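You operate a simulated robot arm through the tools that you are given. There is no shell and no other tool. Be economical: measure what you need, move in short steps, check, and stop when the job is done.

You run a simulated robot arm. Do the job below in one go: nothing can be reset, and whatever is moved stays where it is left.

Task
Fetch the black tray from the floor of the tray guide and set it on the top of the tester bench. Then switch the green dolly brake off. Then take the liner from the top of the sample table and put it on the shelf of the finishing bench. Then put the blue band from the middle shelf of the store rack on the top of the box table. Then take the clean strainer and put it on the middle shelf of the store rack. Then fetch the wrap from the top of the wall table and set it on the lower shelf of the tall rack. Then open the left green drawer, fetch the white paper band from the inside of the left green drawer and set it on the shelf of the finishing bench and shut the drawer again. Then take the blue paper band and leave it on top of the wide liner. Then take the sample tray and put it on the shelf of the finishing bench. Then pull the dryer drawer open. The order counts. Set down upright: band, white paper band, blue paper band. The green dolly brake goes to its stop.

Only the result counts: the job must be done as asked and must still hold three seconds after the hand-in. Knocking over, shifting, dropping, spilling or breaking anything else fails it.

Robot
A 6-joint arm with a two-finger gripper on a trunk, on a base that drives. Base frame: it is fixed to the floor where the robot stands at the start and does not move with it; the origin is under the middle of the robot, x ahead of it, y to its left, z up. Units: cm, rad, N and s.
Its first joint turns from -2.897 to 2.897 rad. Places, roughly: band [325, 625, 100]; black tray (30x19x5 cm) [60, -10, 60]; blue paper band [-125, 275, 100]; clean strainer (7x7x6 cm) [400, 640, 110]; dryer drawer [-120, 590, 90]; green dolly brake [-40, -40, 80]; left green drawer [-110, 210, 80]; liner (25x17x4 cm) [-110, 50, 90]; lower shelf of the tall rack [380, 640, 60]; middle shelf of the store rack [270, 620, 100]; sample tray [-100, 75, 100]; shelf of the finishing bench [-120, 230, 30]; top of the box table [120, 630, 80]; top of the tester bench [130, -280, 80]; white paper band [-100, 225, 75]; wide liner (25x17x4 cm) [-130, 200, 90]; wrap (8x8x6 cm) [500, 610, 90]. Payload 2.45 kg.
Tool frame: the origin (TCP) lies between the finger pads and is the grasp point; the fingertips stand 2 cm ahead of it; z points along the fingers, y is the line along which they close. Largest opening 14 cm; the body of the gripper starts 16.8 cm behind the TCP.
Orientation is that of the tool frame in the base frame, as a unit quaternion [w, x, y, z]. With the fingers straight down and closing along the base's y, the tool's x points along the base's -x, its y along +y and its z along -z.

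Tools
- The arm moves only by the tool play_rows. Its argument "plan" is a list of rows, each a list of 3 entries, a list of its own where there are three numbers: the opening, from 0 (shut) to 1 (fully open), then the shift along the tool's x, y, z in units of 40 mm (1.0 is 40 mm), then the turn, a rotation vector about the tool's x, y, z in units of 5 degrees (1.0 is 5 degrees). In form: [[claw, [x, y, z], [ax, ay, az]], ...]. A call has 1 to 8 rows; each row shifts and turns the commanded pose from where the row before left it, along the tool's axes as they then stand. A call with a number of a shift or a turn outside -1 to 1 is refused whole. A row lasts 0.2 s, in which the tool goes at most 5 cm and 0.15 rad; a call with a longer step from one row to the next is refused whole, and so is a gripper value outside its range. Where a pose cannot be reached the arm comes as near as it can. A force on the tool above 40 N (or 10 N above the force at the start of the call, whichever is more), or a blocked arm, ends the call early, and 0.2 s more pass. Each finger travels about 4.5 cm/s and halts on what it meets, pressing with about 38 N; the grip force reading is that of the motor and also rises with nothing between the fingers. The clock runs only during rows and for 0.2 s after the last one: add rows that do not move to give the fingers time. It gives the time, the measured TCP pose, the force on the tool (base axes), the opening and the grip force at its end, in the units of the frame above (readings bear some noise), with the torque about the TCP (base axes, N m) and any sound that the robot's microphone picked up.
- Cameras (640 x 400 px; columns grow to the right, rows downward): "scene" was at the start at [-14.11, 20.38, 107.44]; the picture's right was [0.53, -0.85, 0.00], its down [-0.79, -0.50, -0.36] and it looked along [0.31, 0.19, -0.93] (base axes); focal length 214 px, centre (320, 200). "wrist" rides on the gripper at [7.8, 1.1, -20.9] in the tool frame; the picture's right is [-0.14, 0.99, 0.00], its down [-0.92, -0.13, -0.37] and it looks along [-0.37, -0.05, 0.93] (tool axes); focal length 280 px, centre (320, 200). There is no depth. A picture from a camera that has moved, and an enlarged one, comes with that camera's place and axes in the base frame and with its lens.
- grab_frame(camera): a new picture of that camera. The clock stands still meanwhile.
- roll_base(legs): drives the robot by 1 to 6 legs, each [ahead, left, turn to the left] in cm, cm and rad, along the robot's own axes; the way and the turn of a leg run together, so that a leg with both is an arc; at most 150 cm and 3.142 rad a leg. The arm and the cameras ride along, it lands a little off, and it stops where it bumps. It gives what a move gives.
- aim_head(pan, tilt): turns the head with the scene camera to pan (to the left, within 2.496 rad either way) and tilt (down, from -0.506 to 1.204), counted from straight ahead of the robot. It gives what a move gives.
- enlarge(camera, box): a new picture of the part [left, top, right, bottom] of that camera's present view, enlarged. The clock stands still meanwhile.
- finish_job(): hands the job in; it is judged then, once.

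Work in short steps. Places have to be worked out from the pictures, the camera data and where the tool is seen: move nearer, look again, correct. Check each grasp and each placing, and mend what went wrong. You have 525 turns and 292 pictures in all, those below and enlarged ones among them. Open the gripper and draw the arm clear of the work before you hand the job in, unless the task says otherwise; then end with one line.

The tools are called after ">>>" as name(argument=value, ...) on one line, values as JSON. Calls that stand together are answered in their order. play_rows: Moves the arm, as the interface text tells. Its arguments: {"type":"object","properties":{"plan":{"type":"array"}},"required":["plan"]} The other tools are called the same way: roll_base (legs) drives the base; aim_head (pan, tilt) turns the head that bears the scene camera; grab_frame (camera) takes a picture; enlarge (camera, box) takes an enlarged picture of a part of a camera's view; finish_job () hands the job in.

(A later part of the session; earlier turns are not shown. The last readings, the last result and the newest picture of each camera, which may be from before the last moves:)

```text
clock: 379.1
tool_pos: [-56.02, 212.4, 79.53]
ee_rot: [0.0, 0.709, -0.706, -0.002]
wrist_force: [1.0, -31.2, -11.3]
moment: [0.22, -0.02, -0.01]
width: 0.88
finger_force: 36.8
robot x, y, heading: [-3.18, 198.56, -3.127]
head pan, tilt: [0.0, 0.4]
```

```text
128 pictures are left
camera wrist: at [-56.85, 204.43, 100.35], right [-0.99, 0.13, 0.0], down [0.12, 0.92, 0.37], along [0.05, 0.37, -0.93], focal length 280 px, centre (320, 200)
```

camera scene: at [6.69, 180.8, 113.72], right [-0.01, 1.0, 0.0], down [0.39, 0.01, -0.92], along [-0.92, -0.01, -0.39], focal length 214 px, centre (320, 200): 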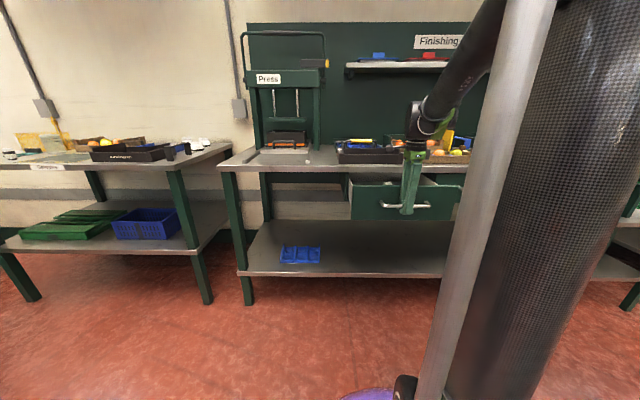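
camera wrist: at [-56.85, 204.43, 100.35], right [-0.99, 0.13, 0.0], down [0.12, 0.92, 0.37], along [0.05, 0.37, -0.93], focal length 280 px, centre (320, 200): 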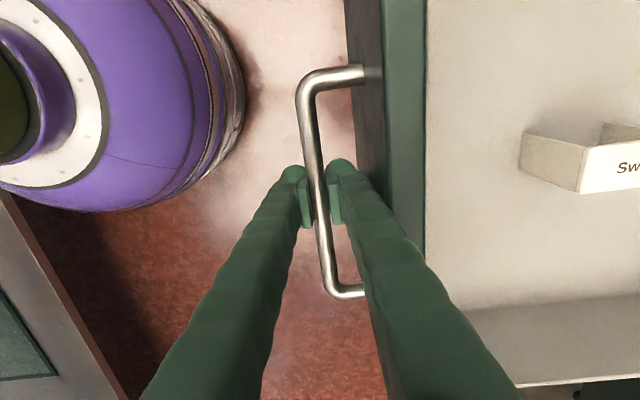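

Open 30 cm; the band now lies clear around x≈−80. I release the handle, rise and look from above.

>>> play_rows(plan=[[0.15, [0, 0, 0], [0, 0, 0]], [0.15, [0, 0, 0], [0, 0, 0]], [0.15, [0, 0, -0.5], [0, 0, 0]], [0.15, [0, 0, -1], [0, 0, 0]], [0.15, [0, 0, -1], [0, 0, 0]], [0.3, [0, 0, -1], [0, 0, 0]], [0.5, [0, 0, -1], [0, 0, 0]], [0.5, [0, 0, -1], [0, 0, 0]]])

>>> play_rows(plan=[[0.5, [0, 1, 0], [0, 0, 0]], [0.5, [0, 1, 0], [0, 0, 0]], [0.5, [0, 1, 0], [0, 0, 0]], [0.5, [0, 1, 0], [0, 0, 0]], [0.5, [0, 1, 0], [0, 0, 0]], [0.5, [0, 1, 0], [0, 0, 0]]])

>>> grab_frame(camera="wrist")

```text
clock: 380.9
tool_pos: [-56.0, 212.17, 101.7]
ee_rot: [0.001, 0.709, -0.705, 0.0]
wrist_force: [0.2, 0.6, 1.2]
moment: [-0.01, 0.01, 0.01]
width: 7.01
finger_force: 0.0
robot x, y, heading: [-3.09, 198.11, -3.127]
head pan, tilt: [0.0, 0.4]
```

```text
clock: 382.4
tool_pos: [-79.63, 212.38, 101.75]
ee_rot: [0.0, 0.709, -0.705, -0.001]
wrist_force: [0.9, -0.8, -0.3]
moment: [0.02, 0.09, 0.02]
width: 7.02
finger_force: 0.0
robot x, y, heading: [-3.2, 198.27, -3.136]
head pan, tilt: [0.0, 0.4]
```

```text
127 pictures are left
camera wrist: at [-80.58, 204.39, 122.65], right [-0.99, 0.13, 0.0], down [0.12, 0.92, 0.37], along [0.05, 0.37, -0.93], focal length 280 px, centre (320, 200)
```

wrist: 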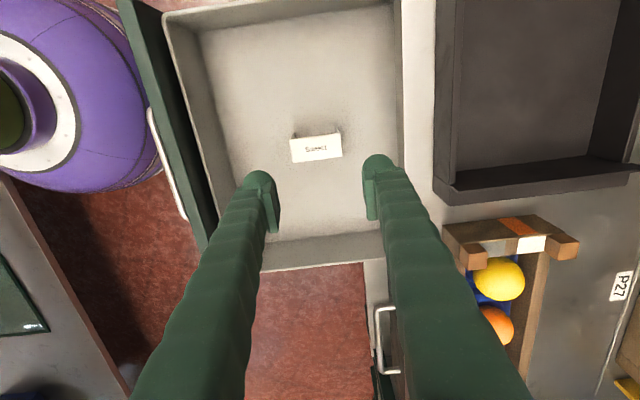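

The band stands as an inverted U: plate z≈80.5, x −82.5…−75.2, y 211–214.4. I descend and grip both legs across x.

>>> play_rows(plan=[[0.8, [0, -0.18, 0.9], [0, 0, 0]], [0.8, [0, 0, 1], [0, 0, 0]], [0.8, [0, 0, 1], [0, 0, 0]], [0.8, [0, 0, 1], [0, 0, 0]], [0.8, [0, 0, 1], [0, 0, 0]], [0.8, [0, 0, 0.8], [0, 0, 0]], [0.8, [0, 0, 0.3], [0, 0, 0]]])

>>> grab_frame(camera="wrist")

```text
clock: 383.9
tool_pos: [-79.11, 212.55, 77.39]
ee_rot: [0.001, 0.708, -0.706, 0.0]
wrist_force: [0.2, 0.2, 0.9]
moment: [0.0, 0.0, -0.03]
width: 11.2
finger_force: 0.1
robot x, y, heading: [-3.18, 198.54, -3.125]
head pan, tilt: [0.0, 0.4]
```

```text
126 pictures are left
camera wrist: at [-80.09, 204.54, 98.31], right [-0.99, 0.13, 0.0], down [0.12, 0.92, 0.37], along [0.05, 0.37, -0.93], focal length 280 px, centre (320, 200)
```

wrist: 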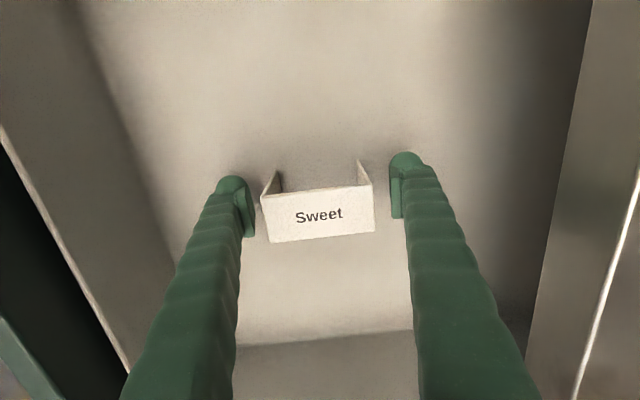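

Perfectly straddled. I close and lift slightly.

>>> play_rows(plan=[[0.6, [0, 0, 0], [0, 0, 0]], [0.5, [0, 0, 0], [0, 0, 0]], [0.4, [0, 0, 0], [0, 0, 0]], [0.4, [0, 0, 0], [0, 0, 0]], [0.4, [0, 0, -0.3], [0, 0, 0]], [0.4, [0, 0, -0.5], [0, 0, 0]]])

>>> grab_frame(camera="wrist")

```text
clock: 385.4
tool_pos: [-79.4, 212.26, 80.74]
ee_rot: [0.001, 0.709, -0.705, 0.0]
wrist_force: [0.1, -0.2, -0.4]
moment: [0.0, 0.03, 0.0]
width: 7.94
finger_force: 37.5
robot x, y, heading: [-3.55, 198.32, -3.129]
head pan, tilt: [0.0, 0.4]
```

```text
125 pictures are left
camera wrist: at [-80.15, 204.26, 101.58], right [-0.99, 0.13, 0.0], down [0.12, 0.92, 0.37], along [0.05, 0.37, -0.93], focal length 280 px, centre (320, 200)
```

wrist: 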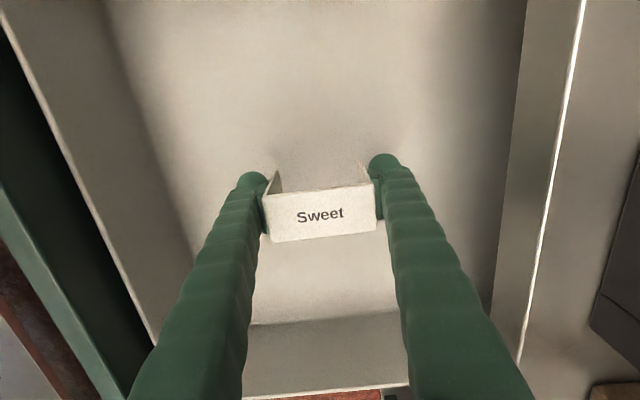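

Held firmly. I rotate it 90° in place so its legs face ±y.

>>> play_rows(plan=[[0.4, [0, 0, 0], [0, 0, -1]], [0.4, [0, 0, 0], [0, 0, -1]], [0.4, [0, 0, 0], [0, 0, -1]], [0.4, [0, 0, 0], [0, 0, -1]], [0.4, [0, 0, 0], [0, 0, -1]], [0.4, [0, 0, 0], [0, 0, -1]], [0.4, [0, 0, 0], [0, 0, -1]], [0.4, [0, 0, 0], [0, 0, -1]]])

>>> play_rows(plan=[[0.4, [0, 0, 0], [0, 0, -1]], [0.4, [0, 0, 0], [0, 0, -1]], [0.4, [0, 0, 0], [0, 0, -1]], [0.4, [0, 0, 0], [0, 0, -1]], [0.4, [0, 0, 0], [0, 0, -1]], [0.4, [0, 0, 0], [0, 0, -1]], [0.4, [0, 0, 0], [0, 0, -1]], [0.4, [0, 0, 0], [0, 0, -1]]])

>>> play_rows(plan=[[0.4, [0, 0, 0], [0, 0, -1]], [0.4, [0, 0, 0], [0, 0, -1]], [0.4, [0, 0, 0.4], [0, 0, 0]], [0.4, [0, 0, 0.2], [0, 0, 0]]])

>>> grab_frame(camera="wrist")

```text
clock: 387.1
tool_pos: [-79.3, 212.34, 80.58]
ee_rot: [0.001, 0.908, -0.419, 0.0]
wrist_force: [0.1, 0.3, -0.2]
moment: [-0.01, 0.0, 0.02]
width: 7.95
finger_force: 37.9
robot x, y, heading: [-3.19, 198.37, -3.127]
head pan, tilt: [0.0, 0.4]
```

```text
clock: 388.9
tool_pos: [-79.21, 212.34, 80.58]
ee_rot: [-0.001, 0.997, -0.083, -0.001]
wrist_force: [-0.8, 0.5, 0.1]
moment: [0.0, -0.03, -0.03]
width: 7.95
finger_force: 37.8
robot x, y, heading: [-3.41, 198.29, -3.127]
head pan, tilt: [0.0, 0.4]
```

```text
clock: 389.9
tool_pos: [-78.95, 212.29, 78.26]
ee_rot: [0.0, 1.0, 0.002, -0.001]
wrist_force: [0.1, 0.1, -1.2]
moment: [0.0, 0.01, -0.01]
width: 7.92
finger_force: 38.1
robot x, y, heading: [-3.09, 198.8, -3.128]
head pan, tilt: [0.0, 0.4]
```

```text
124 pictures are left
camera wrist: at [-71.08, 211.11, 99.21], right [-0.13, -0.99, 0.0], down [-0.92, 0.12, 0.37], along [-0.37, 0.05, -0.93], focal length 280 px, centre (320, 200)
```

wrist: 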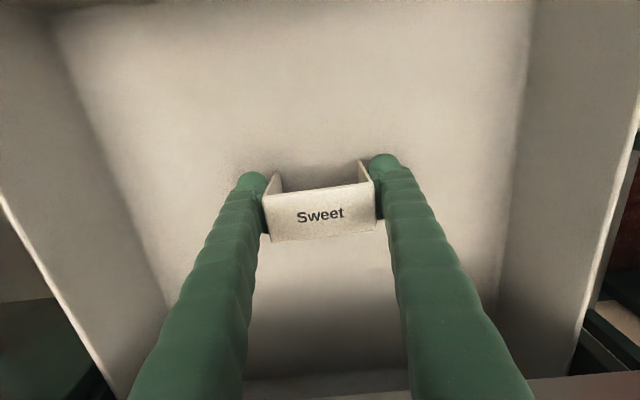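

I set it down on the drawer floor, release and back up a bit.

>>> play_rows(plan=[[0.4, [0, 0, 0.1], [0, 0, 0]], [0.4, [0, 0, 0.1], [0, 0, 0]], [0.65, [0, 0, 0], [0, 0, 0]], [0.7, [0, 0, 0], [0, 0, 0]], [0.7, [0, 0, -0.3], [0, 0, 0]], [0.7, [0, 0, -1], [0, 0, 0]], [0.7, [0, 0, -1], [0, 0, 0]]])

>>> play_rows(plan=[[0.7, [0, 0, 0], [0, -1, 0]], [0.7, [0, 0, 0], [0, -1, 0]], [0.7, [0, 0, 0], [0, -1, 0]], [0.7, [0, 0, 0], [0, -1, 0]], [0.7, [0, 0, 0], [0, -1, 0]], [0.7, [0, 0, 0], [0, -1, 0]], [0.7, [0, 0, 0], [0, -1, 0]], [0.7, [0, 0, 0], [0, -1, 0]]])

>>> grab_frame(camera="wrist")

```text
clock: 391.6
tool_pos: [-79.17, 212.0, 86.67]
ee_rot: [0.001, 1.0, 0.003, -0.001]
wrist_force: [-0.3, -0.3, 0.1]
moment: [-0.01, -0.04, -0.01]
width: 9.81
finger_force: 0.0
robot x, y, heading: [-3.24, 198.14, -3.128]
head pan, tilt: [0.0, 0.4]
```

```text
clock: 393.4
tool_pos: [-79.3, 212.18, 86.54]
ee_rot: [0.001, 0.939, 0.003, -0.343]
wrist_force: [-0.4, 0.4, -1.0]
moment: [0.0, -0.01, 0.01]
width: 9.77
finger_force: 0.2
robot x, y, heading: [-3.42, 198.23, -3.125]
head pan, tilt: [0.0, 0.4]
```

```text
123 pictures are left
camera wrist: at [-59.71, 211.15, 97.48], right [-0.1, -0.99, 0.09], down [-0.47, 0.12, 0.88], along [-0.88, 0.05, -0.47], focal length 280 px, centre (320, 200)
```

wrist: 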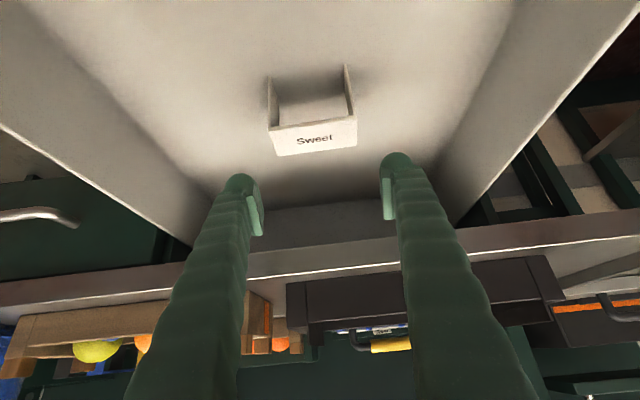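

The band stands well. I lower at this 40° pitch, regrip across its legs and lift.

>>> play_rows(plan=[[0.7, [0.535, -0.06, 0.638], [0, 0, 0]], [0.7, [0.535, -0.06, 0.638], [0, 0, 0]], [0.7, [0.5, -0.05, 0.6], [0, 0, 0]], [0.55, [0, 0, 0], [0, 0, 0]], [0.45, [0, 0, 0], [0, 0, 0]], [0.4, [0, 0, 0], [0, 0, 0]], [0.4, [0, 0, 0], [0, 0, 0]]])

>>> play_rows(plan=[[0.4, [-0.3, 0, -0.36], [0, 0, 0]], [0.4, [-0.6, 0, -0.72], [0, 0, 0]], [0.4, [-0.6, 0, -0.72], [0, 0, 0]]])

>>> grab_frame(camera="wrist")

```text
clock: 394.9
tool_pos: [-79.07, 213.12, 76.75]
ee_rot: [0.0, 0.939, 0.002, -0.343]
wrist_force: [0.9, -0.3, -0.1]
moment: [0.0, -0.01, 0.03]
width: 7.95
finger_force: 38.1
robot x, y, heading: [-3.32, 198.67, -3.126]
head pan, tilt: [0.0, 0.4]
```

```text
clock: 395.8
tool_pos: [-79.31, 212.86, 86.25]
ee_rot: [0.0, 0.94, 0.002, -0.342]
wrist_force: [0.4, -0.1, -1.0]
moment: [0.05, -0.05, -0.01]
width: 7.94
finger_force: 38.5
robot x, y, heading: [-3.31, 197.97, -3.117]
head pan, tilt: [0.0, 0.4]
```

```text
122 pictures are left
camera wrist: at [-59.79, 211.83, 97.27], right [-0.1, -0.99, 0.09], down [-0.47, 0.12, 0.88], along [-0.88, 0.05, -0.48], focal length 280 px, centre (320, 200)
```

wrist: 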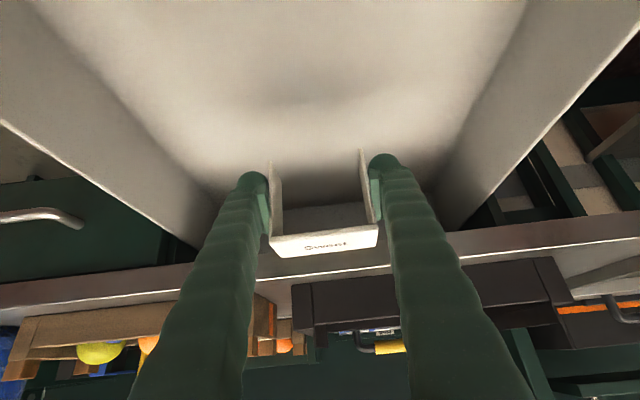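

Held upright. I raise it above the drawer, retract a little, and sidestep right to y≈262.

>>> play_rows(plan=[[0.4, [-0.6, 0, -0.72], [0, 0, 0]], [0.4, [-0.6, 0, -0.72], [0, 0, 0]], [0.4, [-0.6, 0, -0.72], [0, 0, 0]], [0.4, [0.7, 0, -0.6], [0, 0, 0]], [0.4, [0.7, 0, -0.6], [0, 0, 0]]])

>>> roll_base(legs=[[5, -52, -0.014]])

>>> grab_frame(camera="scene")

```text
clock: 396.9
tool_pos: [-71.57, 213.1, 97.57]
ee_rot: [0.001, 0.939, 0.004, -0.344]
wrist_force: [0.4, 0.6, -0.9]
moment: [-0.02, -0.03, 0.05]
width: 7.91
finger_force: 38.0
robot x, y, heading: [-3.31, 198.26, -3.124]
head pan, tilt: [0.0, 0.4]
```

```text
clock: 400.0
tool_pos: [-75.93, 268.47, 97.68]
ee_rot: [-0.006, 0.939, -0.014, -0.342]
wrist_force: [-0.8, 0.4, -0.1]
moment: [0.0, 0.0, 0.01]
width: 7.94
finger_force: 38.4
robot x, y, heading: [-7.91, 251.34, 3.126]
head pan, tilt: [0.0, 0.4]
```

```text
121 pictures are left
camera scene: at [1.27, 233.55, 113.73], right [0.02, 1.0, 0.0], down [0.39, -0.01, -0.92], along [-0.92, 0.02, -0.39], focal length 214 px, centre (320, 200)
```

scene: 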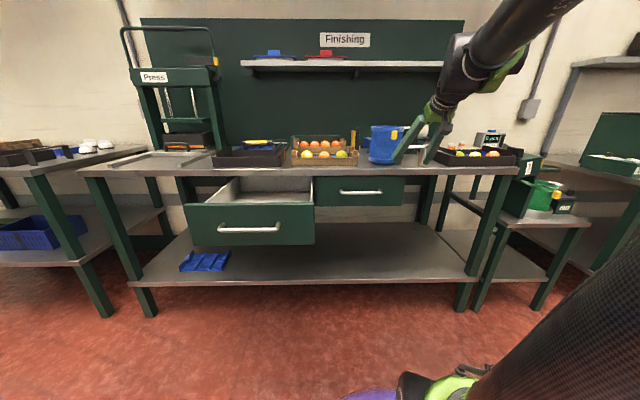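

Clear at y≈268. I lower the band in front of the bench.

>>> play_rows(plan=[[0.4, [0.643, 0, 0.766], [0, 0, 0]], [0.4, [0.643, 0, 0.766], [0, 0, 0]], [0.4, [0.643, 0, 0.766], [0, 0, 0]], [0.4, [0.643, 0, 0.766], [0, 0, 0]], [0.4, [0.643, 0, 0.766], [0, 0, 0]], [0.4, [0.643, 0, 0.766], [0, 0, 0]], [0.4, [0.643, 0, 0.766], [0, 0, 0]], [0.4, [0.643, 0, 0.766], [0, 0, 0]]])

>>> play_rows(plan=[[0.4, [0.643, 0, 0.766], [0, 0, 0]], [0.4, [0.643, 0, 0.766], [0, 0, 0]], [0.4, [0.643, 0, 0.766], [0, 0, 0]], [0.4, [0.4, 0, 0.48], [0, 0, 0]]])

>>> grab_frame(camera="wrist")

```text
clock: 401.8
tool_pos: [-75.98, 268.31, 65.49]
ee_rot: [-0.005, 0.939, -0.014, -0.342]
wrist_force: [-0.2, 0.3, -0.6]
moment: [0.01, 0.0, -0.04]
width: 7.92
finger_force: 37.5
robot x, y, heading: [-8.18, 251.68, 3.122]
head pan, tilt: [0.0, 0.4]
```

```text
clock: 402.8
tool_pos: [-75.94, 268.65, 51.01]
ee_rot: [-0.004, 0.939, -0.014, -0.343]
wrist_force: [0.1, 0.4, -0.3]
moment: [0.01, -0.01, -0.01]
width: 7.93
finger_force: 38.1
robot x, y, heading: [-8.44, 251.26, 3.123]
head pan, tilt: [0.0, 0.4]
```

```text
120 pictures are left
camera wrist: at [-56.49, 266.88, 62.0], right [-0.13, -0.99, 0.09], down [-0.46, 0.14, 0.88], along [-0.88, 0.08, -0.48], focal length 280 px, centre (320, 200)
```

wrist: 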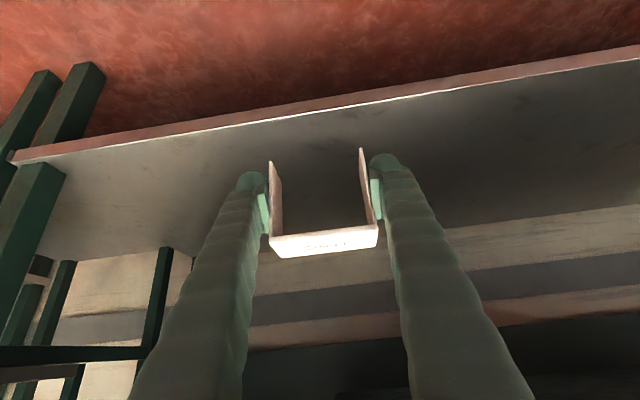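

Now I extend inwards over the shelf, descending slightly.

>>> play_rows(plan=[[0.4, [-0.62, 0, 0.82], [0, 0, 0]], [0.4, [-0.62, 0, 0.82], [0, 0, 0]], [0.4, [-0.62, 0, 0.82], [0, 0, 0]], [0.4, [-0.62, 0, 0.82], [0, 0, 0]], [0.4, [-0.62, 0, 0.82], [0, 0, 0]], [0.4, [-0.62, 0, 0.82], [0, 0, 0]], [0.4, [-0.62, 0, 0.82], [0, 0, 0]]])

>>> play_rows(plan=[[0.4, [0.643, 0, 0.766], [0, 0, 0]], [0.4, [0.643, 0, 0.766], [0, 0, 0]], [0.4, [0.16, 0, 0.19], [0, 0, 0]]])

>>> grab_frame(camera="wrist")

```text
clock: 404.4
tool_pos: [-104.21, 269.37, 44.93]
ee_rot: [-0.006, 0.939, -0.014, -0.343]
wrist_force: [-0.3, 0.1, -0.1]
moment: [0.0, -0.01, -0.01]
width: 7.94
finger_force: 38.0
robot x, y, heading: [-8.13, 251.11, 3.121]
head pan, tilt: [0.0, 0.4]
```

```text
clock: 405.2
tool_pos: [-104.16, 269.44, 36.01]
ee_rot: [-0.005, 0.939, -0.013, -0.343]
wrist_force: [-0.6, 0.8, -0.7]
moment: [-0.03, 0.02, -0.02]
width: 7.92
finger_force: 38.2
robot x, y, heading: [-8.56, 251.57, 3.125]
head pan, tilt: [0.0, 0.4]
```

```text
119 pictures are left
camera wrist: at [-84.6, 267.68, 46.98], right [-0.13, -0.99, 0.09], down [-0.46, 0.14, 0.88], along [-0.88, 0.08, -0.48], focal length 280 px, centre (320, 200)
```

wrist: 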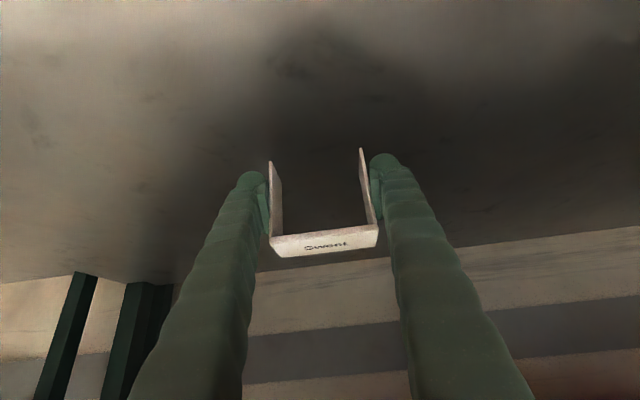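

Five centimetres to go. I lower, finishing in fine steps.

>>> play_rows(plan=[[0.4, [0.32, 0, 0.383], [0, 0, 0]], [0.4, [0.2, 0, 0.24], [0, 0, 0]], [0.4, [0.08, 0, 0.096], [0, 0, 0]], [0.4, [0.06, 0, 0.07], [0, 0, 0]]])

>>> play_rows(plan=[[0.4, [0.05, 0, 0.06], [0, 0, 0]], [0.4, [0.05, 0, 0.06], [0, 0, 0]], [0.4, [0.05, 0, 0.06], [0, 0, 0]]])

```text
clock: 406.2
tool_pos: [-104.04, 269.25, 31.76]
ee_rot: [-0.005, 0.939, -0.014, -0.343]
wrist_force: [0.5, 0.2, 0.5]
moment: [0.04, 0.01, -0.01]
width: 7.93
finger_force: 37.8
robot x, y, heading: [-8.83, 251.19, 3.118]
head pan, tilt: [0.0, 0.4]
```

```text
clock: 407.1
tool_pos: [-103.86, 269.31, 31.0]
ee_rot: [-0.005, 0.939, -0.014, -0.344]
wrist_force: [4.4, -0.8, 22.1]
moment: [0.08, -0.05, 0.02]
width: 7.93
finger_force: 37.8
robot x, y, heading: [-8.08, 251.46, 3.117]
head pan, tilt: [0.0, 0.4]
stopped in row 3: the force on the tool passed its limit at 40 N (the readings are from after the stop); the commanded pose is now the measured one
```

It rests on the shelf. I open and withdraw.

>>> play_rows(plan=[[0.62, [-0.02, 0, -0.02], [0, 0, 0]], [0.68, [0, 0, 0], [0, 0, 0]], [0.68, [0, 0, 0], [0, 0, 0]], [0.68, [0, 0, -0.4], [0, 0, 0]], [0.68, [0, 0, -1], [0, 0, 0]], [0.68, [0, 0, -1], [0, 0, 0]]])

>>> grab_frame(camera="wrist")

```text
clock: 408.5
tool_pos: [-97.68, 269.08, 38.38]
ee_rot: [-0.006, 0.939, -0.014, -0.344]
wrist_force: [0.2, 0.8, -0.1]
moment: [0.01, -0.03, -0.02]
width: 9.52
finger_force: 0.1
robot x, y, heading: [-8.11, 251.63, 3.12]
head pan, tilt: [0.0, 0.4]
```

```text
118 pictures are left
camera wrist: at [-78.13, 267.25, 49.31], right [-0.13, -0.99, 0.09], down [-0.46, 0.14, 0.88], along [-0.88, 0.08, -0.47], focal length 280 px, centre (320, 200)
```

wrist: 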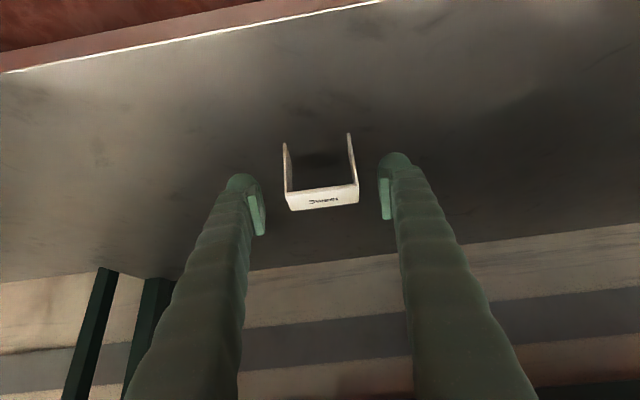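

The white band stands upright on the shelf. I withdraw, raise and unpitch the arm to go and shut the drawer.

>>> play_rows(plan=[[0.4, [0, 0, -1], [0, 0, 0]], [0.4, [0, 0, -1], [0, 0, 0]], [0.4, [0, 0, -1], [0, 0, 0]], [0.4, [0, 0, -1], [0, 0, 0]], [0.4, [0, 0, -1], [0, 0, 0]], [0.4, [0, 0, -1], [0, 0, 0]], [0.2, [0, 0, -1], [0, 0, 0]], [0, [0, 0, -1], [0, 0, 0]]])

>>> play_rows(plan=[[0, [0, 0, -1], [0, 1, 0]], [0, [0, 0, -1], [0, 1, 0]], [0, [0, 0, -1], [0, 1, 0]], [0, [0, 0, -1], [0, 1, 0]], [0, [0, 0, -1], [0, 1, 0]], [0, [0, 0, -1], [0, 1, 0]], [0, [0, 0, -1], [0, 1, 0]], [0, [0, 0, -1], [0, 1, 0]]])

>>> roll_base(legs=[[0, 54, 0.02]])

```text
clock: 410.3
tool_pos: [-76.95, 268.1, 62.53]
ee_rot: [-0.005, 0.939, -0.014, -0.344]
wrist_force: [0.3, 0.4, 0.5]
moment: [-0.02, -0.01, 0.02]
width: 0.48
finger_force: 0.1
robot x, y, heading: [-8.11, 251.45, 3.122]
head pan, tilt: [0.0, 0.4]
```

```text
clock: 412.1
tool_pos: [-64.84, 268.0, 91.84]
ee_rot: [-0.001, 1.0, -0.015, -0.003]
wrist_force: [-0.2, -1.0, 0.1]
moment: [0.0, -0.01, -0.01]
width: 0.02
finger_force: 29.8
robot x, y, heading: [-8.27, 251.37, 3.12]
head pan, tilt: [0.0, 0.4]
```

```text
clock: 415.2
tool_pos: [-65.9, 213.66, 91.79]
ee_rot: [0.0, 1.0, -0.007, -0.002]
wrist_force: [0.4, 0.5, 0.1]
moment: [-0.03, 0.03, 0.01]
width: 0.0
finger_force: 29.3
robot x, y, heading: [-8.92, 198.33, 3.138]
head pan, tilt: [0.0, 0.4]
```

I move outward beyond the handle, lower in front of it, and look.

>>> play_rows(plan=[[0, [1, 0, 0], [0, 0, 0]], [0, [1, 0, 0], [0, 0, 0]], [0, [1, 0, 0], [0, 0, 0]], [0, [1, 0, 0], [0, 0, 0]], [0, [0.3, 0, 0.5], [0, 0, 0]], [0, [0, 0, 0.9], [0, 0, 0]], [0, [0, 0, 0.9], [0, 0, 0]], [0, [0, 0, 0.9], [0, 0, 0]]])

>>> grab_frame(camera="wrist")

```text
clock: 417.0
tool_pos: [-49.39, 213.44, 79.04]
ee_rot: [0.0, 1.0, -0.006, -0.002]
wrist_force: [-0.5, 0.0, -1.0]
moment: [-0.04, 0.06, 0.04]
width: 0.0
finger_force: 29.0
robot x, y, heading: [-8.84, 197.95, 3.137]
head pan, tilt: [0.0, 0.4]
```

```text
117 pictures are left
camera wrist: at [-41.45, 212.19, 99.92], right [-0.15, -0.99, 0.0], down [-0.92, 0.14, 0.37], along [-0.37, 0.06, -0.93], focal length 280 px, centre (320, 200)
```

wrist: 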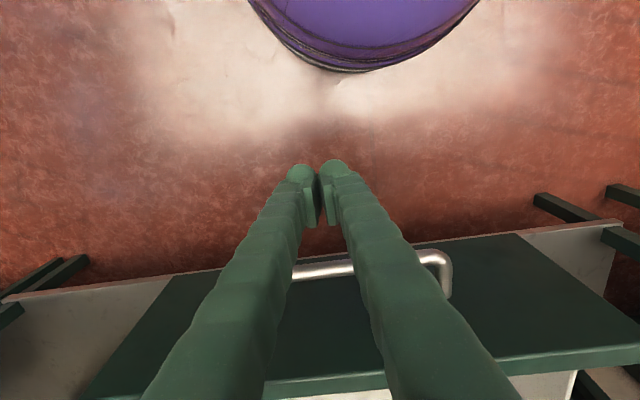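

In front of the handle bar. I push the drawer shut with the arm.

>>> play_rows(plan=[[0, [-0.8, 0, 0], [0, 0, 0]], [0, [-0.8, 0, 0], [0, 0, 0]], [0, [-0.9, 0, 0], [0, 0, 0]], [0, [-0.9, 0, 0], [0, 0, 0]], [0, [-0.9, 0, 0], [0, 0, 0]], [0, [-0.9, 0, 0], [0, 0, 0]], [0, [-0.9, 0, 0], [0, 0, 0]], [0, [-0.9, 0, 0], [0, 0, 0]]])

>>> play_rows(plan=[[0, [-0.5, 0, 0], [0, 0, 0]], [0, [-0.5, 0, 0], [0, 0, 0]], [0, [-0.4, 0, 0], [0, 0, 0]], [0, [-0.3, 0, 0], [0, 0, 0]], [0, [-0.2, 0, 0], [0, 0, 0]]])

>>> grab_frame(camera="scene")

```text
clock: 418.8
tool_pos: [-77.03, 213.73, 78.83]
ee_rot: [0.0, 1.0, -0.008, -0.002]
wrist_force: [-0.4, 0.1, -0.2]
moment: [0.02, 0.06, -0.03]
width: 0.02
finger_force: 29.0
robot x, y, heading: [-8.97, 198.06, 3.137]
head pan, tilt: [0.0, 0.4]
```

```text
clock: 420.0
tool_pos: [-84.22, 213.82, 78.93]
ee_rot: [0.0, 1.0, -0.008, -0.002]
wrist_force: [13.9, -2.1, -4.6]
moment: [0.06, 0.05, 0.13]
width: 0.0
finger_force: 29.7
robot x, y, heading: [-9.61, 197.75, 3.134]
head pan, tilt: [0.0, 0.4]
```

```text
116 pictures are left
camera scene: at [0.86, 180.12, 113.73], right [0.01, 1.0, 0.0], down [0.39, 0.0, -0.92], along [-0.92, 0.01, -0.39], focal length 214 px, centre (320, 200)
```

scene: 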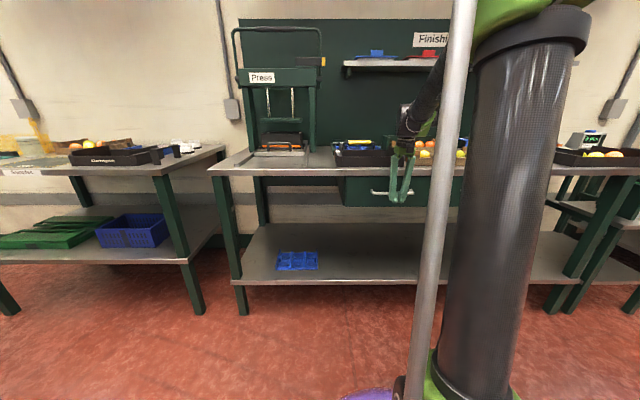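

Force rises at bar x≈−86.6, i.e. closed. I press once more to be sure, then retreat and raise.

>>> play_rows(plan=[[0, [-0.15, 0, 0], [0, 0, 0]]])

>>> play_rows(plan=[[0, [0.6, 0, 0], [0, 0, 0]], [0, [0.9, 0, 0], [0, 0, 0]], [0, [0.8, 0, -0.5], [0, 0, 0]], [0, [0, 0, -1], [0, 0, 0]], [0, [0, 0, -1], [0, 0, 0]], [0.3, [0, 0, -1], [0, 0, 0]], [0.4, [0, 0, -1], [0, 0, 0]], [0.4, [0, 0, -1], [0, 0, 0]]])

>>> grab_frame(camera="wrist")

```text
clock: 420.4
tool_pos: [-84.29, 213.9, 78.83]
ee_rot: [0.0, 1.0, -0.008, 0.001]
wrist_force: [7.4, -0.5, 0.8]
moment: [0.08, 0.08, 0.04]
width: 0.0
finger_force: 29.1
robot x, y, heading: [-8.87, 198.01, 3.135]
head pan, tilt: [0.0, 0.4]
stopped in row 1: the force on the tool passed its limit at 52 N (the readings are from after the stop); the commanded pose is now the measured one
```

```text
clock: 422.2
tool_pos: [-75.13, 213.47, 101.26]
ee_rot: [0.0, 1.0, -0.008, 0.0]
wrist_force: [1.0, -0.6, 0.7]
moment: [0.0, -0.01, 0.0]
width: 5.59
finger_force: 0.1
robot x, y, heading: [-8.7, 197.69, 3.137]
head pan, tilt: [0.0, 0.4]
```

```text
115 pictures are left
camera wrist: at [-67.29, 212.12, 122.17], right [-0.15, -0.99, 0.0], down [-0.92, 0.14, 0.37], along [-0.36, 0.06, -0.93], focal length 280 px, centre (320, 200)
```

wrist: 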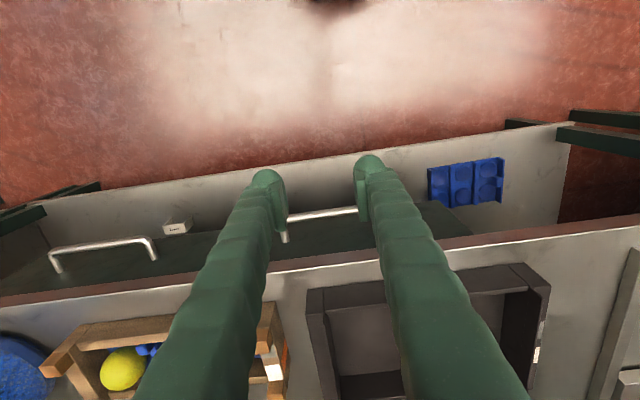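

Both placed items are visible on the shelf. Next the blue paper band: I move right and look at the bench top.

>>> roll_base(legs=[[0, -40, 0]])

>>> enlarge(camera="scene", box=[200, 100, 420, 200])

```text
clock: 424.6
tool_pos: [-75.08, 252.21, 101.21]
ee_rot: [0.0, 1.0, -0.005, 0.0]
wrist_force: [0.9, -0.3, 0.3]
moment: [-0.04, -0.01, 0.0]
width: 5.61
finger_force: 0.2
robot x, y, heading: [-8.47, 236.54, -3.145]
head pan, tilt: [0.0, 0.4]
```

```text
2.91 times, centred on (310, 150) of scene
camera zoom: at [1.09, 219.25, 113.73], right [0.0, 1.0, 0.0], down [0.39, 0.0, -0.92], along [-0.92, 0.0, -0.39], focal length 624 px, centre (349, 346)
```

zoom: 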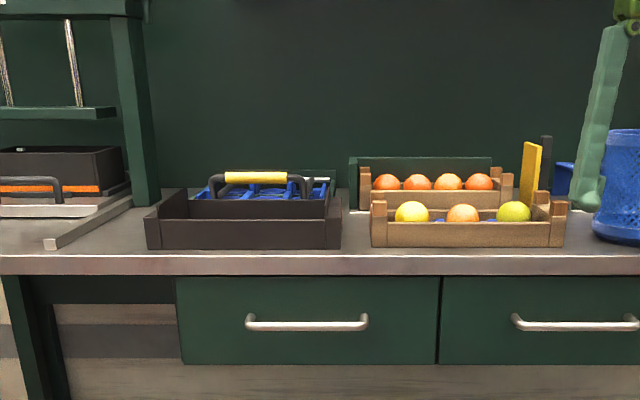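

Yellow, dark and blue pieces stand behind the bucket. I raise the arm and look from above with the wrist camera.

>>> play_rows(plan=[[0.5, [0, 0, -1], [0, 0, 0]], [0.5, [0, 0, -1], [0, 0, 0]], [0.5, [0, 0, -1], [0, 0, 0]], [0.5, [0, 0, -1], [0, 0, 0]], [0.5, [0, 0, -1], [0, 0, 0]], [0.5, [-0.5, 0, -1], [0, 0, 0]], [0.5, [-1, 0, 0], [0, 0, 0]], [0.5, [-1, 0, 0], [0, 0, 0]]])

>>> roll_base(legs=[[0, -16, 0]])

>>> grab_frame(camera="wrist")

```text
clock: 426.4
tool_pos: [-84.81, 251.92, 125.36]
ee_rot: [0.0, 1.0, -0.004, 0.001]
wrist_force: [-0.1, -0.1, -0.6]
moment: [0.01, 0.16, -0.01]
width: 6.97
finger_force: 0.0
robot x, y, heading: [-8.98, 236.65, -3.142]
head pan, tilt: [0.0, 0.4]
```

```text
clock: 427.8
tool_pos: [-84.8, 267.67, 125.28]
ee_rot: [0.001, 1.0, -0.004, 0.001]
wrist_force: [-0.7, -0.4, -0.2]
moment: [0.0, -0.03, 0.02]
width: 6.98
finger_force: 0.2
robot x, y, heading: [-8.69, 252.52, -3.139]
head pan, tilt: [0.0, 0.4]
```

```text
113 pictures are left
camera wrist: at [-77.1, 266.41, 146.27], right [-0.15, -0.99, 0.0], down [-0.92, 0.14, 0.37], along [-0.36, 0.05, -0.93], focal length 280 px, centre (320, 200)
```

wrist: 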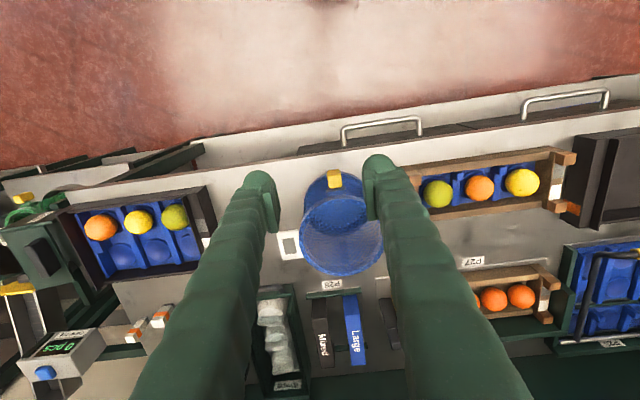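

The blue "Large" band is at P28, centre ≈(−129, 266), ~21 cm long in x, 4 cm wide. Before grasping, I look at the wide liner where it must go.

>>> roll_base(legs=[[0, 62, 0]])

>>> grab_frame(camera="wrist")

```text
clock: 431.3
tool_pos: [-84.67, 203.82, 125.33]
ee_rot: [-0.001, 1.0, 0.005, 0.0]
wrist_force: [-0.3, 0.2, 0.6]
moment: [-0.02, 0.04, -0.01]
width: 6.98
finger_force: 0.0
robot x, y, heading: [-8.24, 190.45, -3.124]
head pan, tilt: [0.0, 0.4]
```

```text
112 pictures are left
camera wrist: at [-76.72, 202.69, 146.27], right [-0.13, -0.99, 0.0], down [-0.92, 0.12, 0.37], along [-0.36, 0.05, -0.93], focal length 280 px, centre (320, 200)
```

wrist: 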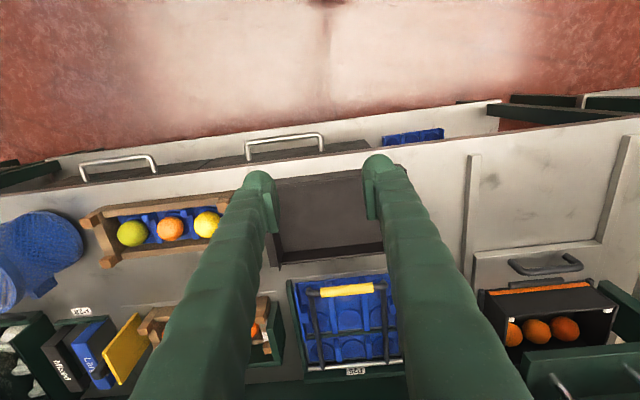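

>>> enlarge(camera="wrist", box=[260, 250, 420, 390])

```text
2.86 times, centred on (340, 320) of wrist
camera zoom: at [-76.72, 202.69, 146.27], right [-0.13, -0.99, 0.0], down [-0.92, 0.12, 0.37], along [-0.36, 0.05, -0.93], focal length 801 px, centre (263, -143)
```

zoom: 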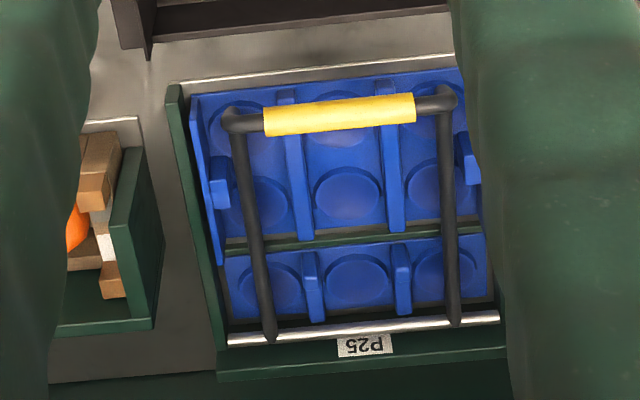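

The wide liner is the front blue one in rack P25 (x −120…−137, centre y≈202), with a bail handle over it (grip at x≈−117, z≈97). I return to the blue band and view it closer.

>>> roll_base(legs=[[0, -62, -0.015]])

>>> play_rows(plan=[[0.48, [-1, 0, 0], [0, 0, 0]], [0.48, [-1, 0, 0], [0, 0, 0]], [0.48, [-1, 0, 0], [0, 0, 0]], [0.48, [-1, 0, 0], [0, 0, 0]], [0.48, [-1, 0, 0], [0, 0, 0]], [0.48, [-1, 0, 0], [0, 0, 0]], [0.48, [-1, 0, 0], [0, 0, 0]]])

>>> grab_frame(camera="wrist")

```text
clock: 434.8
tool_pos: [-85.19, 266.27, 125.28]
ee_rot: [0.0, 1.0, -0.002, 0.0]
wrist_force: [0.7, -0.4, -0.3]
moment: [-0.04, -0.02, 0.0]
width: 6.99
finger_force: 0.1
robot x, y, heading: [-8.94, 251.87, -3.138]
head pan, tilt: [0.0, 0.4]
```

```text
clock: 436.4
tool_pos: [-98.54, 265.13, 118.91]
ee_rot: [0.0, 1.0, -0.002, 0.001]
wrist_force: [0.1, -0.1, 0.8]
moment: [-0.01, -0.01, 0.0]
width: 6.74
finger_force: 0.1
out of reach, approached as far as the arm can: row 2, 3, 4, 5, 6, 7
robot x, y, heading: [-8.67, 251.59, -3.138]
head pan, tilt: [0.0, 0.4]
```

```text
110 pictures are left
camera wrist: at [-90.63, 263.91, 139.88], right [-0.14, -0.99, 0.0], down [-0.92, 0.13, 0.37], along [-0.36, 0.05, -0.93], focal length 280 px, centre (320, 200)
```

wrist: 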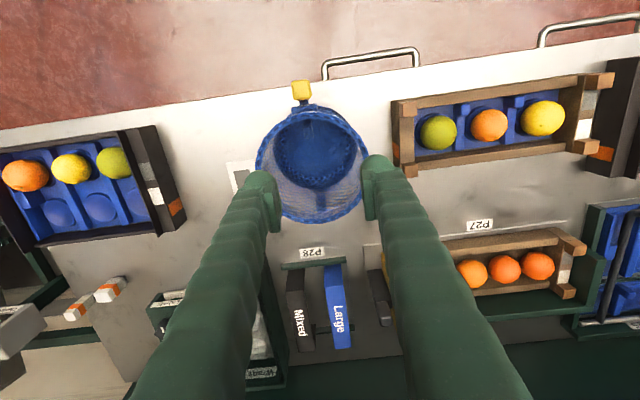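

>>> enlarge(camera="wrist", box=[270, 235, 410, 365])

```text
3.08 times, centred on (340, 300) of wrist
camera zoom: at [-90.63, 263.91, 139.88], right [-0.14, -0.99, 0.0], down [-0.92, 0.13, 0.37], along [-0.36, 0.05, -0.93], focal length 863 px, centre (258, -108)
```

zoom: 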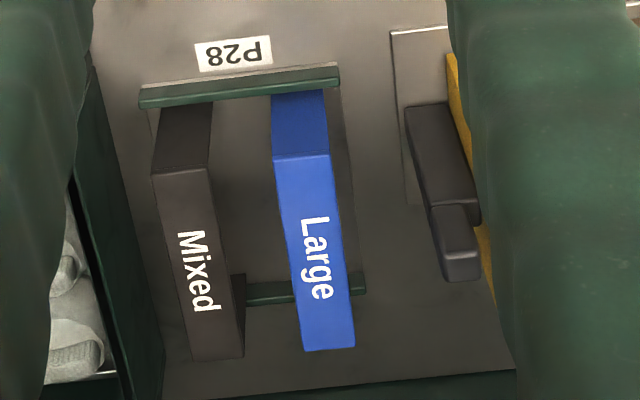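

The Large band: plate z≈97, x −124.6…−140.8, y centre 266, 3.7 cm wide. I pitch the tool 20°, drive 30 cm closer, and view again.

>>> play_rows(plan=[[0.48, [0.5, 0, -0.5], [0, 0, 0]], [0.48, [0, 0, 0], [0, -1, 0]], [0.48, [0, 0, 0], [0, -1, 0]], [0.48, [0, 0, 0], [0, -1, 0]], [0.48, [0, 0, 0], [0, -1, 0]]])

>>> roll_base(legs=[[30, 0, 0]])

>>> grab_frame(camera="wrist")

```text
clock: 437.6
tool_pos: [-96.7, 265.23, 120.84]
ee_rot: [0.0, 0.985, -0.002, -0.174]
wrist_force: [-0.8, -0.3, -0.5]
moment: [-0.01, -0.03, -0.01]
width: 6.73
finger_force: 0.1
robot x, y, heading: [-8.87, 251.67, -3.137]
head pan, tilt: [0.0, 0.4]
```

```text
clock: 439.6
tool_pos: [-126.45, 265.58, 120.92]
ee_rot: [0.0, 0.985, -0.004, -0.173]
wrist_force: [0.7, -0.2, -0.1]
moment: [-0.04, 0.02, 0.03]
width: 6.71
finger_force: 0.0
robot x, y, heading: [-38.96, 251.45, -3.135]
head pan, tilt: [0.0, 0.4]
```

```text
108 pictures are left
camera wrist: at [-111.86, 264.22, 137.86], right [-0.14, -0.99, 0.05], down [-0.74, 0.13, 0.66], along [-0.66, 0.06, -0.75], focal length 280 px, centre (320, 200)
```

wrist: 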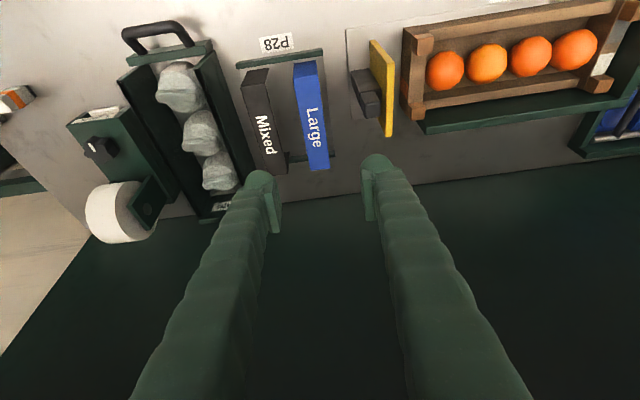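

I descend along the tool axis toward the plate centre (−133, 266.6), stopping just above for a check.

>>> play_rows(plan=[[0.48, [0.09, -0.06, 1], [0, 0, 0]], [0.48, [0.09, -0.06, 1], [0, 0, 0]], [0.48, [0.09, -0.06, 1], [0, 0, 0]], [0.48, [0.09, -0.06, 1], [0, 0, 0]], [0.48, [0.05, 0, 0.6], [0, 0, 0]]])

>>> grab_frame(camera="wrist")

```text
clock: 440.8
tool_pos: [-131.21, 266.56, 103.04]
ee_rot: [-0.001, 0.985, -0.004, -0.174]
wrist_force: [0.1, -0.6, 0.2]
moment: [0.03, 0.0, 0.02]
width: 6.7
finger_force: 0.1
robot x, y, heading: [-38.84, 251.34, -3.139]
head pan, tilt: [0.0, 0.4]
```

```text
107 pictures are left
camera wrist: at [-116.67, 265.25, 120.03], right [-0.14, -0.99, 0.05], down [-0.74, 0.13, 0.66], along [-0.66, 0.06, -0.75], focal length 280 px, centre (320, 200)
```

wrist: 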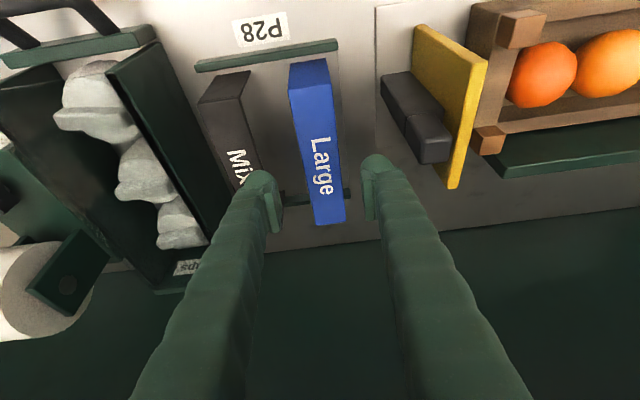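

Well aligned. I descend the last 6 cm and close on the plate's edges.

>>> play_rows(plan=[[0.48, [0.035, 0, 0.75], [0, 0, 0]], [0.48, [0.03, 0, 0.75], [0, 0, 0]], [0.4, [0, 0, 0], [0, 0, 0]], [0.3, [0, 0, 0], [0, 0, 0]], [0.2, [0, 0, 0], [0, 0, 0]], [0.15, [0, 0, 0], [0, 0, 0]], [0.15, [0, 0, 0], [0, 0, 0]]])

>>> grab_frame(camera="wrist")

```text
clock: 442.4
tool_pos: [-132.99, 266.6, 97.21]
ee_rot: [-0.001, 0.985, -0.004, -0.173]
wrist_force: [0.2, -0.9, -0.6]
moment: [-0.01, -0.04, -0.01]
width: 3.18
finger_force: 37.9
robot x, y, heading: [-39.01, 251.69, -3.143]
head pan, tilt: [0.0, 0.4]
```

```text
106 pictures are left
camera wrist: at [-118.48, 265.29, 114.24], right [-0.14, -0.99, 0.05], down [-0.74, 0.13, 0.66], along [-0.66, 0.06, -0.75], focal length 280 px, centre (320, 200)
```

wrist: 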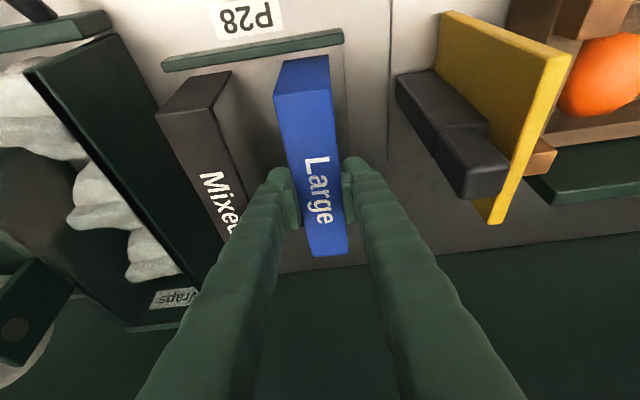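

Gripped at 3.2 cm. I lift straight up and check.

>>> play_rows(plan=[[0.15, [-0.1, 0, -0.28], [0, 0, 0]], [0.15, [-0.17, 0, -0.47], [0, 0, 0]], [0.15, [-0.25, 0, -0.7], [0, 0, 0]], [0.15, [-0.34, 0, -0.94], [0, 0, 0]], [0.15, [-0.34, 0, -0.94], [0, 0, 0]], [0.15, [-0.34, 0, -0.94], [0, 0, 0]]])

>>> grab_frame(camera="wrist")

>>> grab_frame(camera="scene")

```text
clock: 443.8
tool_pos: [-133.1, 266.41, 115.41]
ee_rot: [0.0, 0.985, -0.005, -0.173]
wrist_force: [-0.5, 0.2, -1.3]
moment: [0.03, -0.03, -0.02]
width: 3.19
finger_force: 38.2
robot x, y, heading: [-38.64, 251.56, -3.135]
head pan, tilt: [0.0, 0.4]
```

```text
105 pictures are left
camera wrist: at [-118.58, 265.1, 132.39], right [-0.14, -0.99, 0.05], down [-0.74, 0.13, 0.66], along [-0.66, 0.06, -0.75], focal length 280 px, centre (320, 200)
```

wrist: 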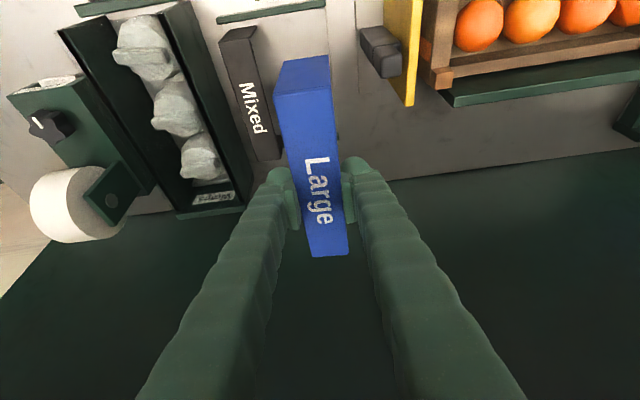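

```text
104 pictures are left
camera scene: at [-28.99, 233.97, 113.73], right [0.0, 1.0, 0.0], down [0.39, 0.0, -0.92], along [-0.92, 0.0, -0.39], focal length 214 px, centre (320, 200)
```

scene: 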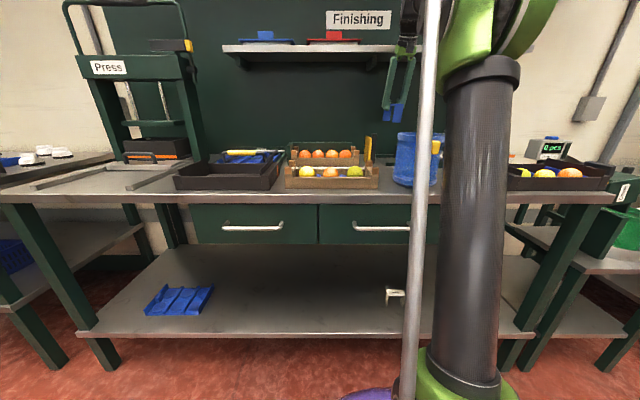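

A wall shelf (front ≈x −122, z≈133) would be in the way of the wrist at P25 with only 20° pitch. I set the band back straight down and regrasp with a larger pitch.

>>> play_rows(plan=[[0.15, [0.34, 0, 0.94], [0, 0, 0]], [0.15, [0.34, 0, 0.94], [0, 0, 0]], [0.15, [0.34, 0, 0.94], [0, 0, 0]], [0.15, [0.25, 0, 0.7], [0, 0, 0]], [0.15, [0.15, 0, 0.4], [0, 0, 0]], [0.15, [0.08, 0, 0.22], [0, 0, 0]]])

>>> play_rows(plan=[[0.15, [0.03, 0, 0.08], [0, 0, 0]], [0.4, [0, 0, 0], [0, 0, 0]], [0.48, [0, 0, 0], [0, 0, 0]], [0.48, [-0.17, 0, -0.47], [0, 0, 0]], [0.48, [-0.34, 0, -0.94], [0, 0, 0]], [0.48, [0, 0, 0], [0, -1, 0]], [0.48, [0, 0, 0], [0, -1, 0]], [0.48, [0, 0, 0], [0, -1, 0]]])

>>> grab_frame(camera="wrist")

```text
clock: 445.2
tool_pos: [-132.83, 266.59, 97.84]
ee_rot: [0.0, 0.985, -0.005, -0.173]
wrist_force: [1.4, 0.4, -0.2]
moment: [-0.01, -0.01, -0.02]
width: 3.17
finger_force: 38.4
robot x, y, heading: [-38.94, 251.99, -3.141]
head pan, tilt: [0.0, 0.4]
```

```text
clock: 447.0
tool_pos: [-132.91, 266.47, 103.49]
ee_rot: [-0.001, 0.954, -0.004, -0.301]
wrist_force: [-1.0, 0.7, -0.7]
moment: [-0.01, -0.03, -0.04]
width: 6.74
finger_force: 0.1
robot x, y, heading: [-39.34, 251.63, -3.139]
head pan, tilt: [0.0, 0.4]
```

```text
103 pictures are left
camera wrist: at [-114.44, 265.11, 116.14], right [-0.12, -0.99, 0.08], down [-0.54, 0.13, 0.83], along [-0.83, 0.06, -0.55], focal length 280 px, centre (320, 200)
```

wrist: 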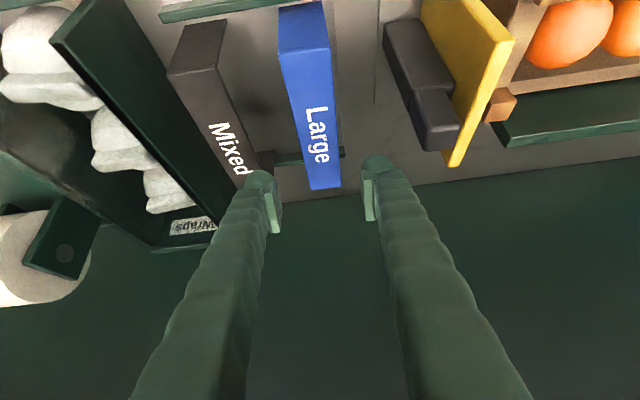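

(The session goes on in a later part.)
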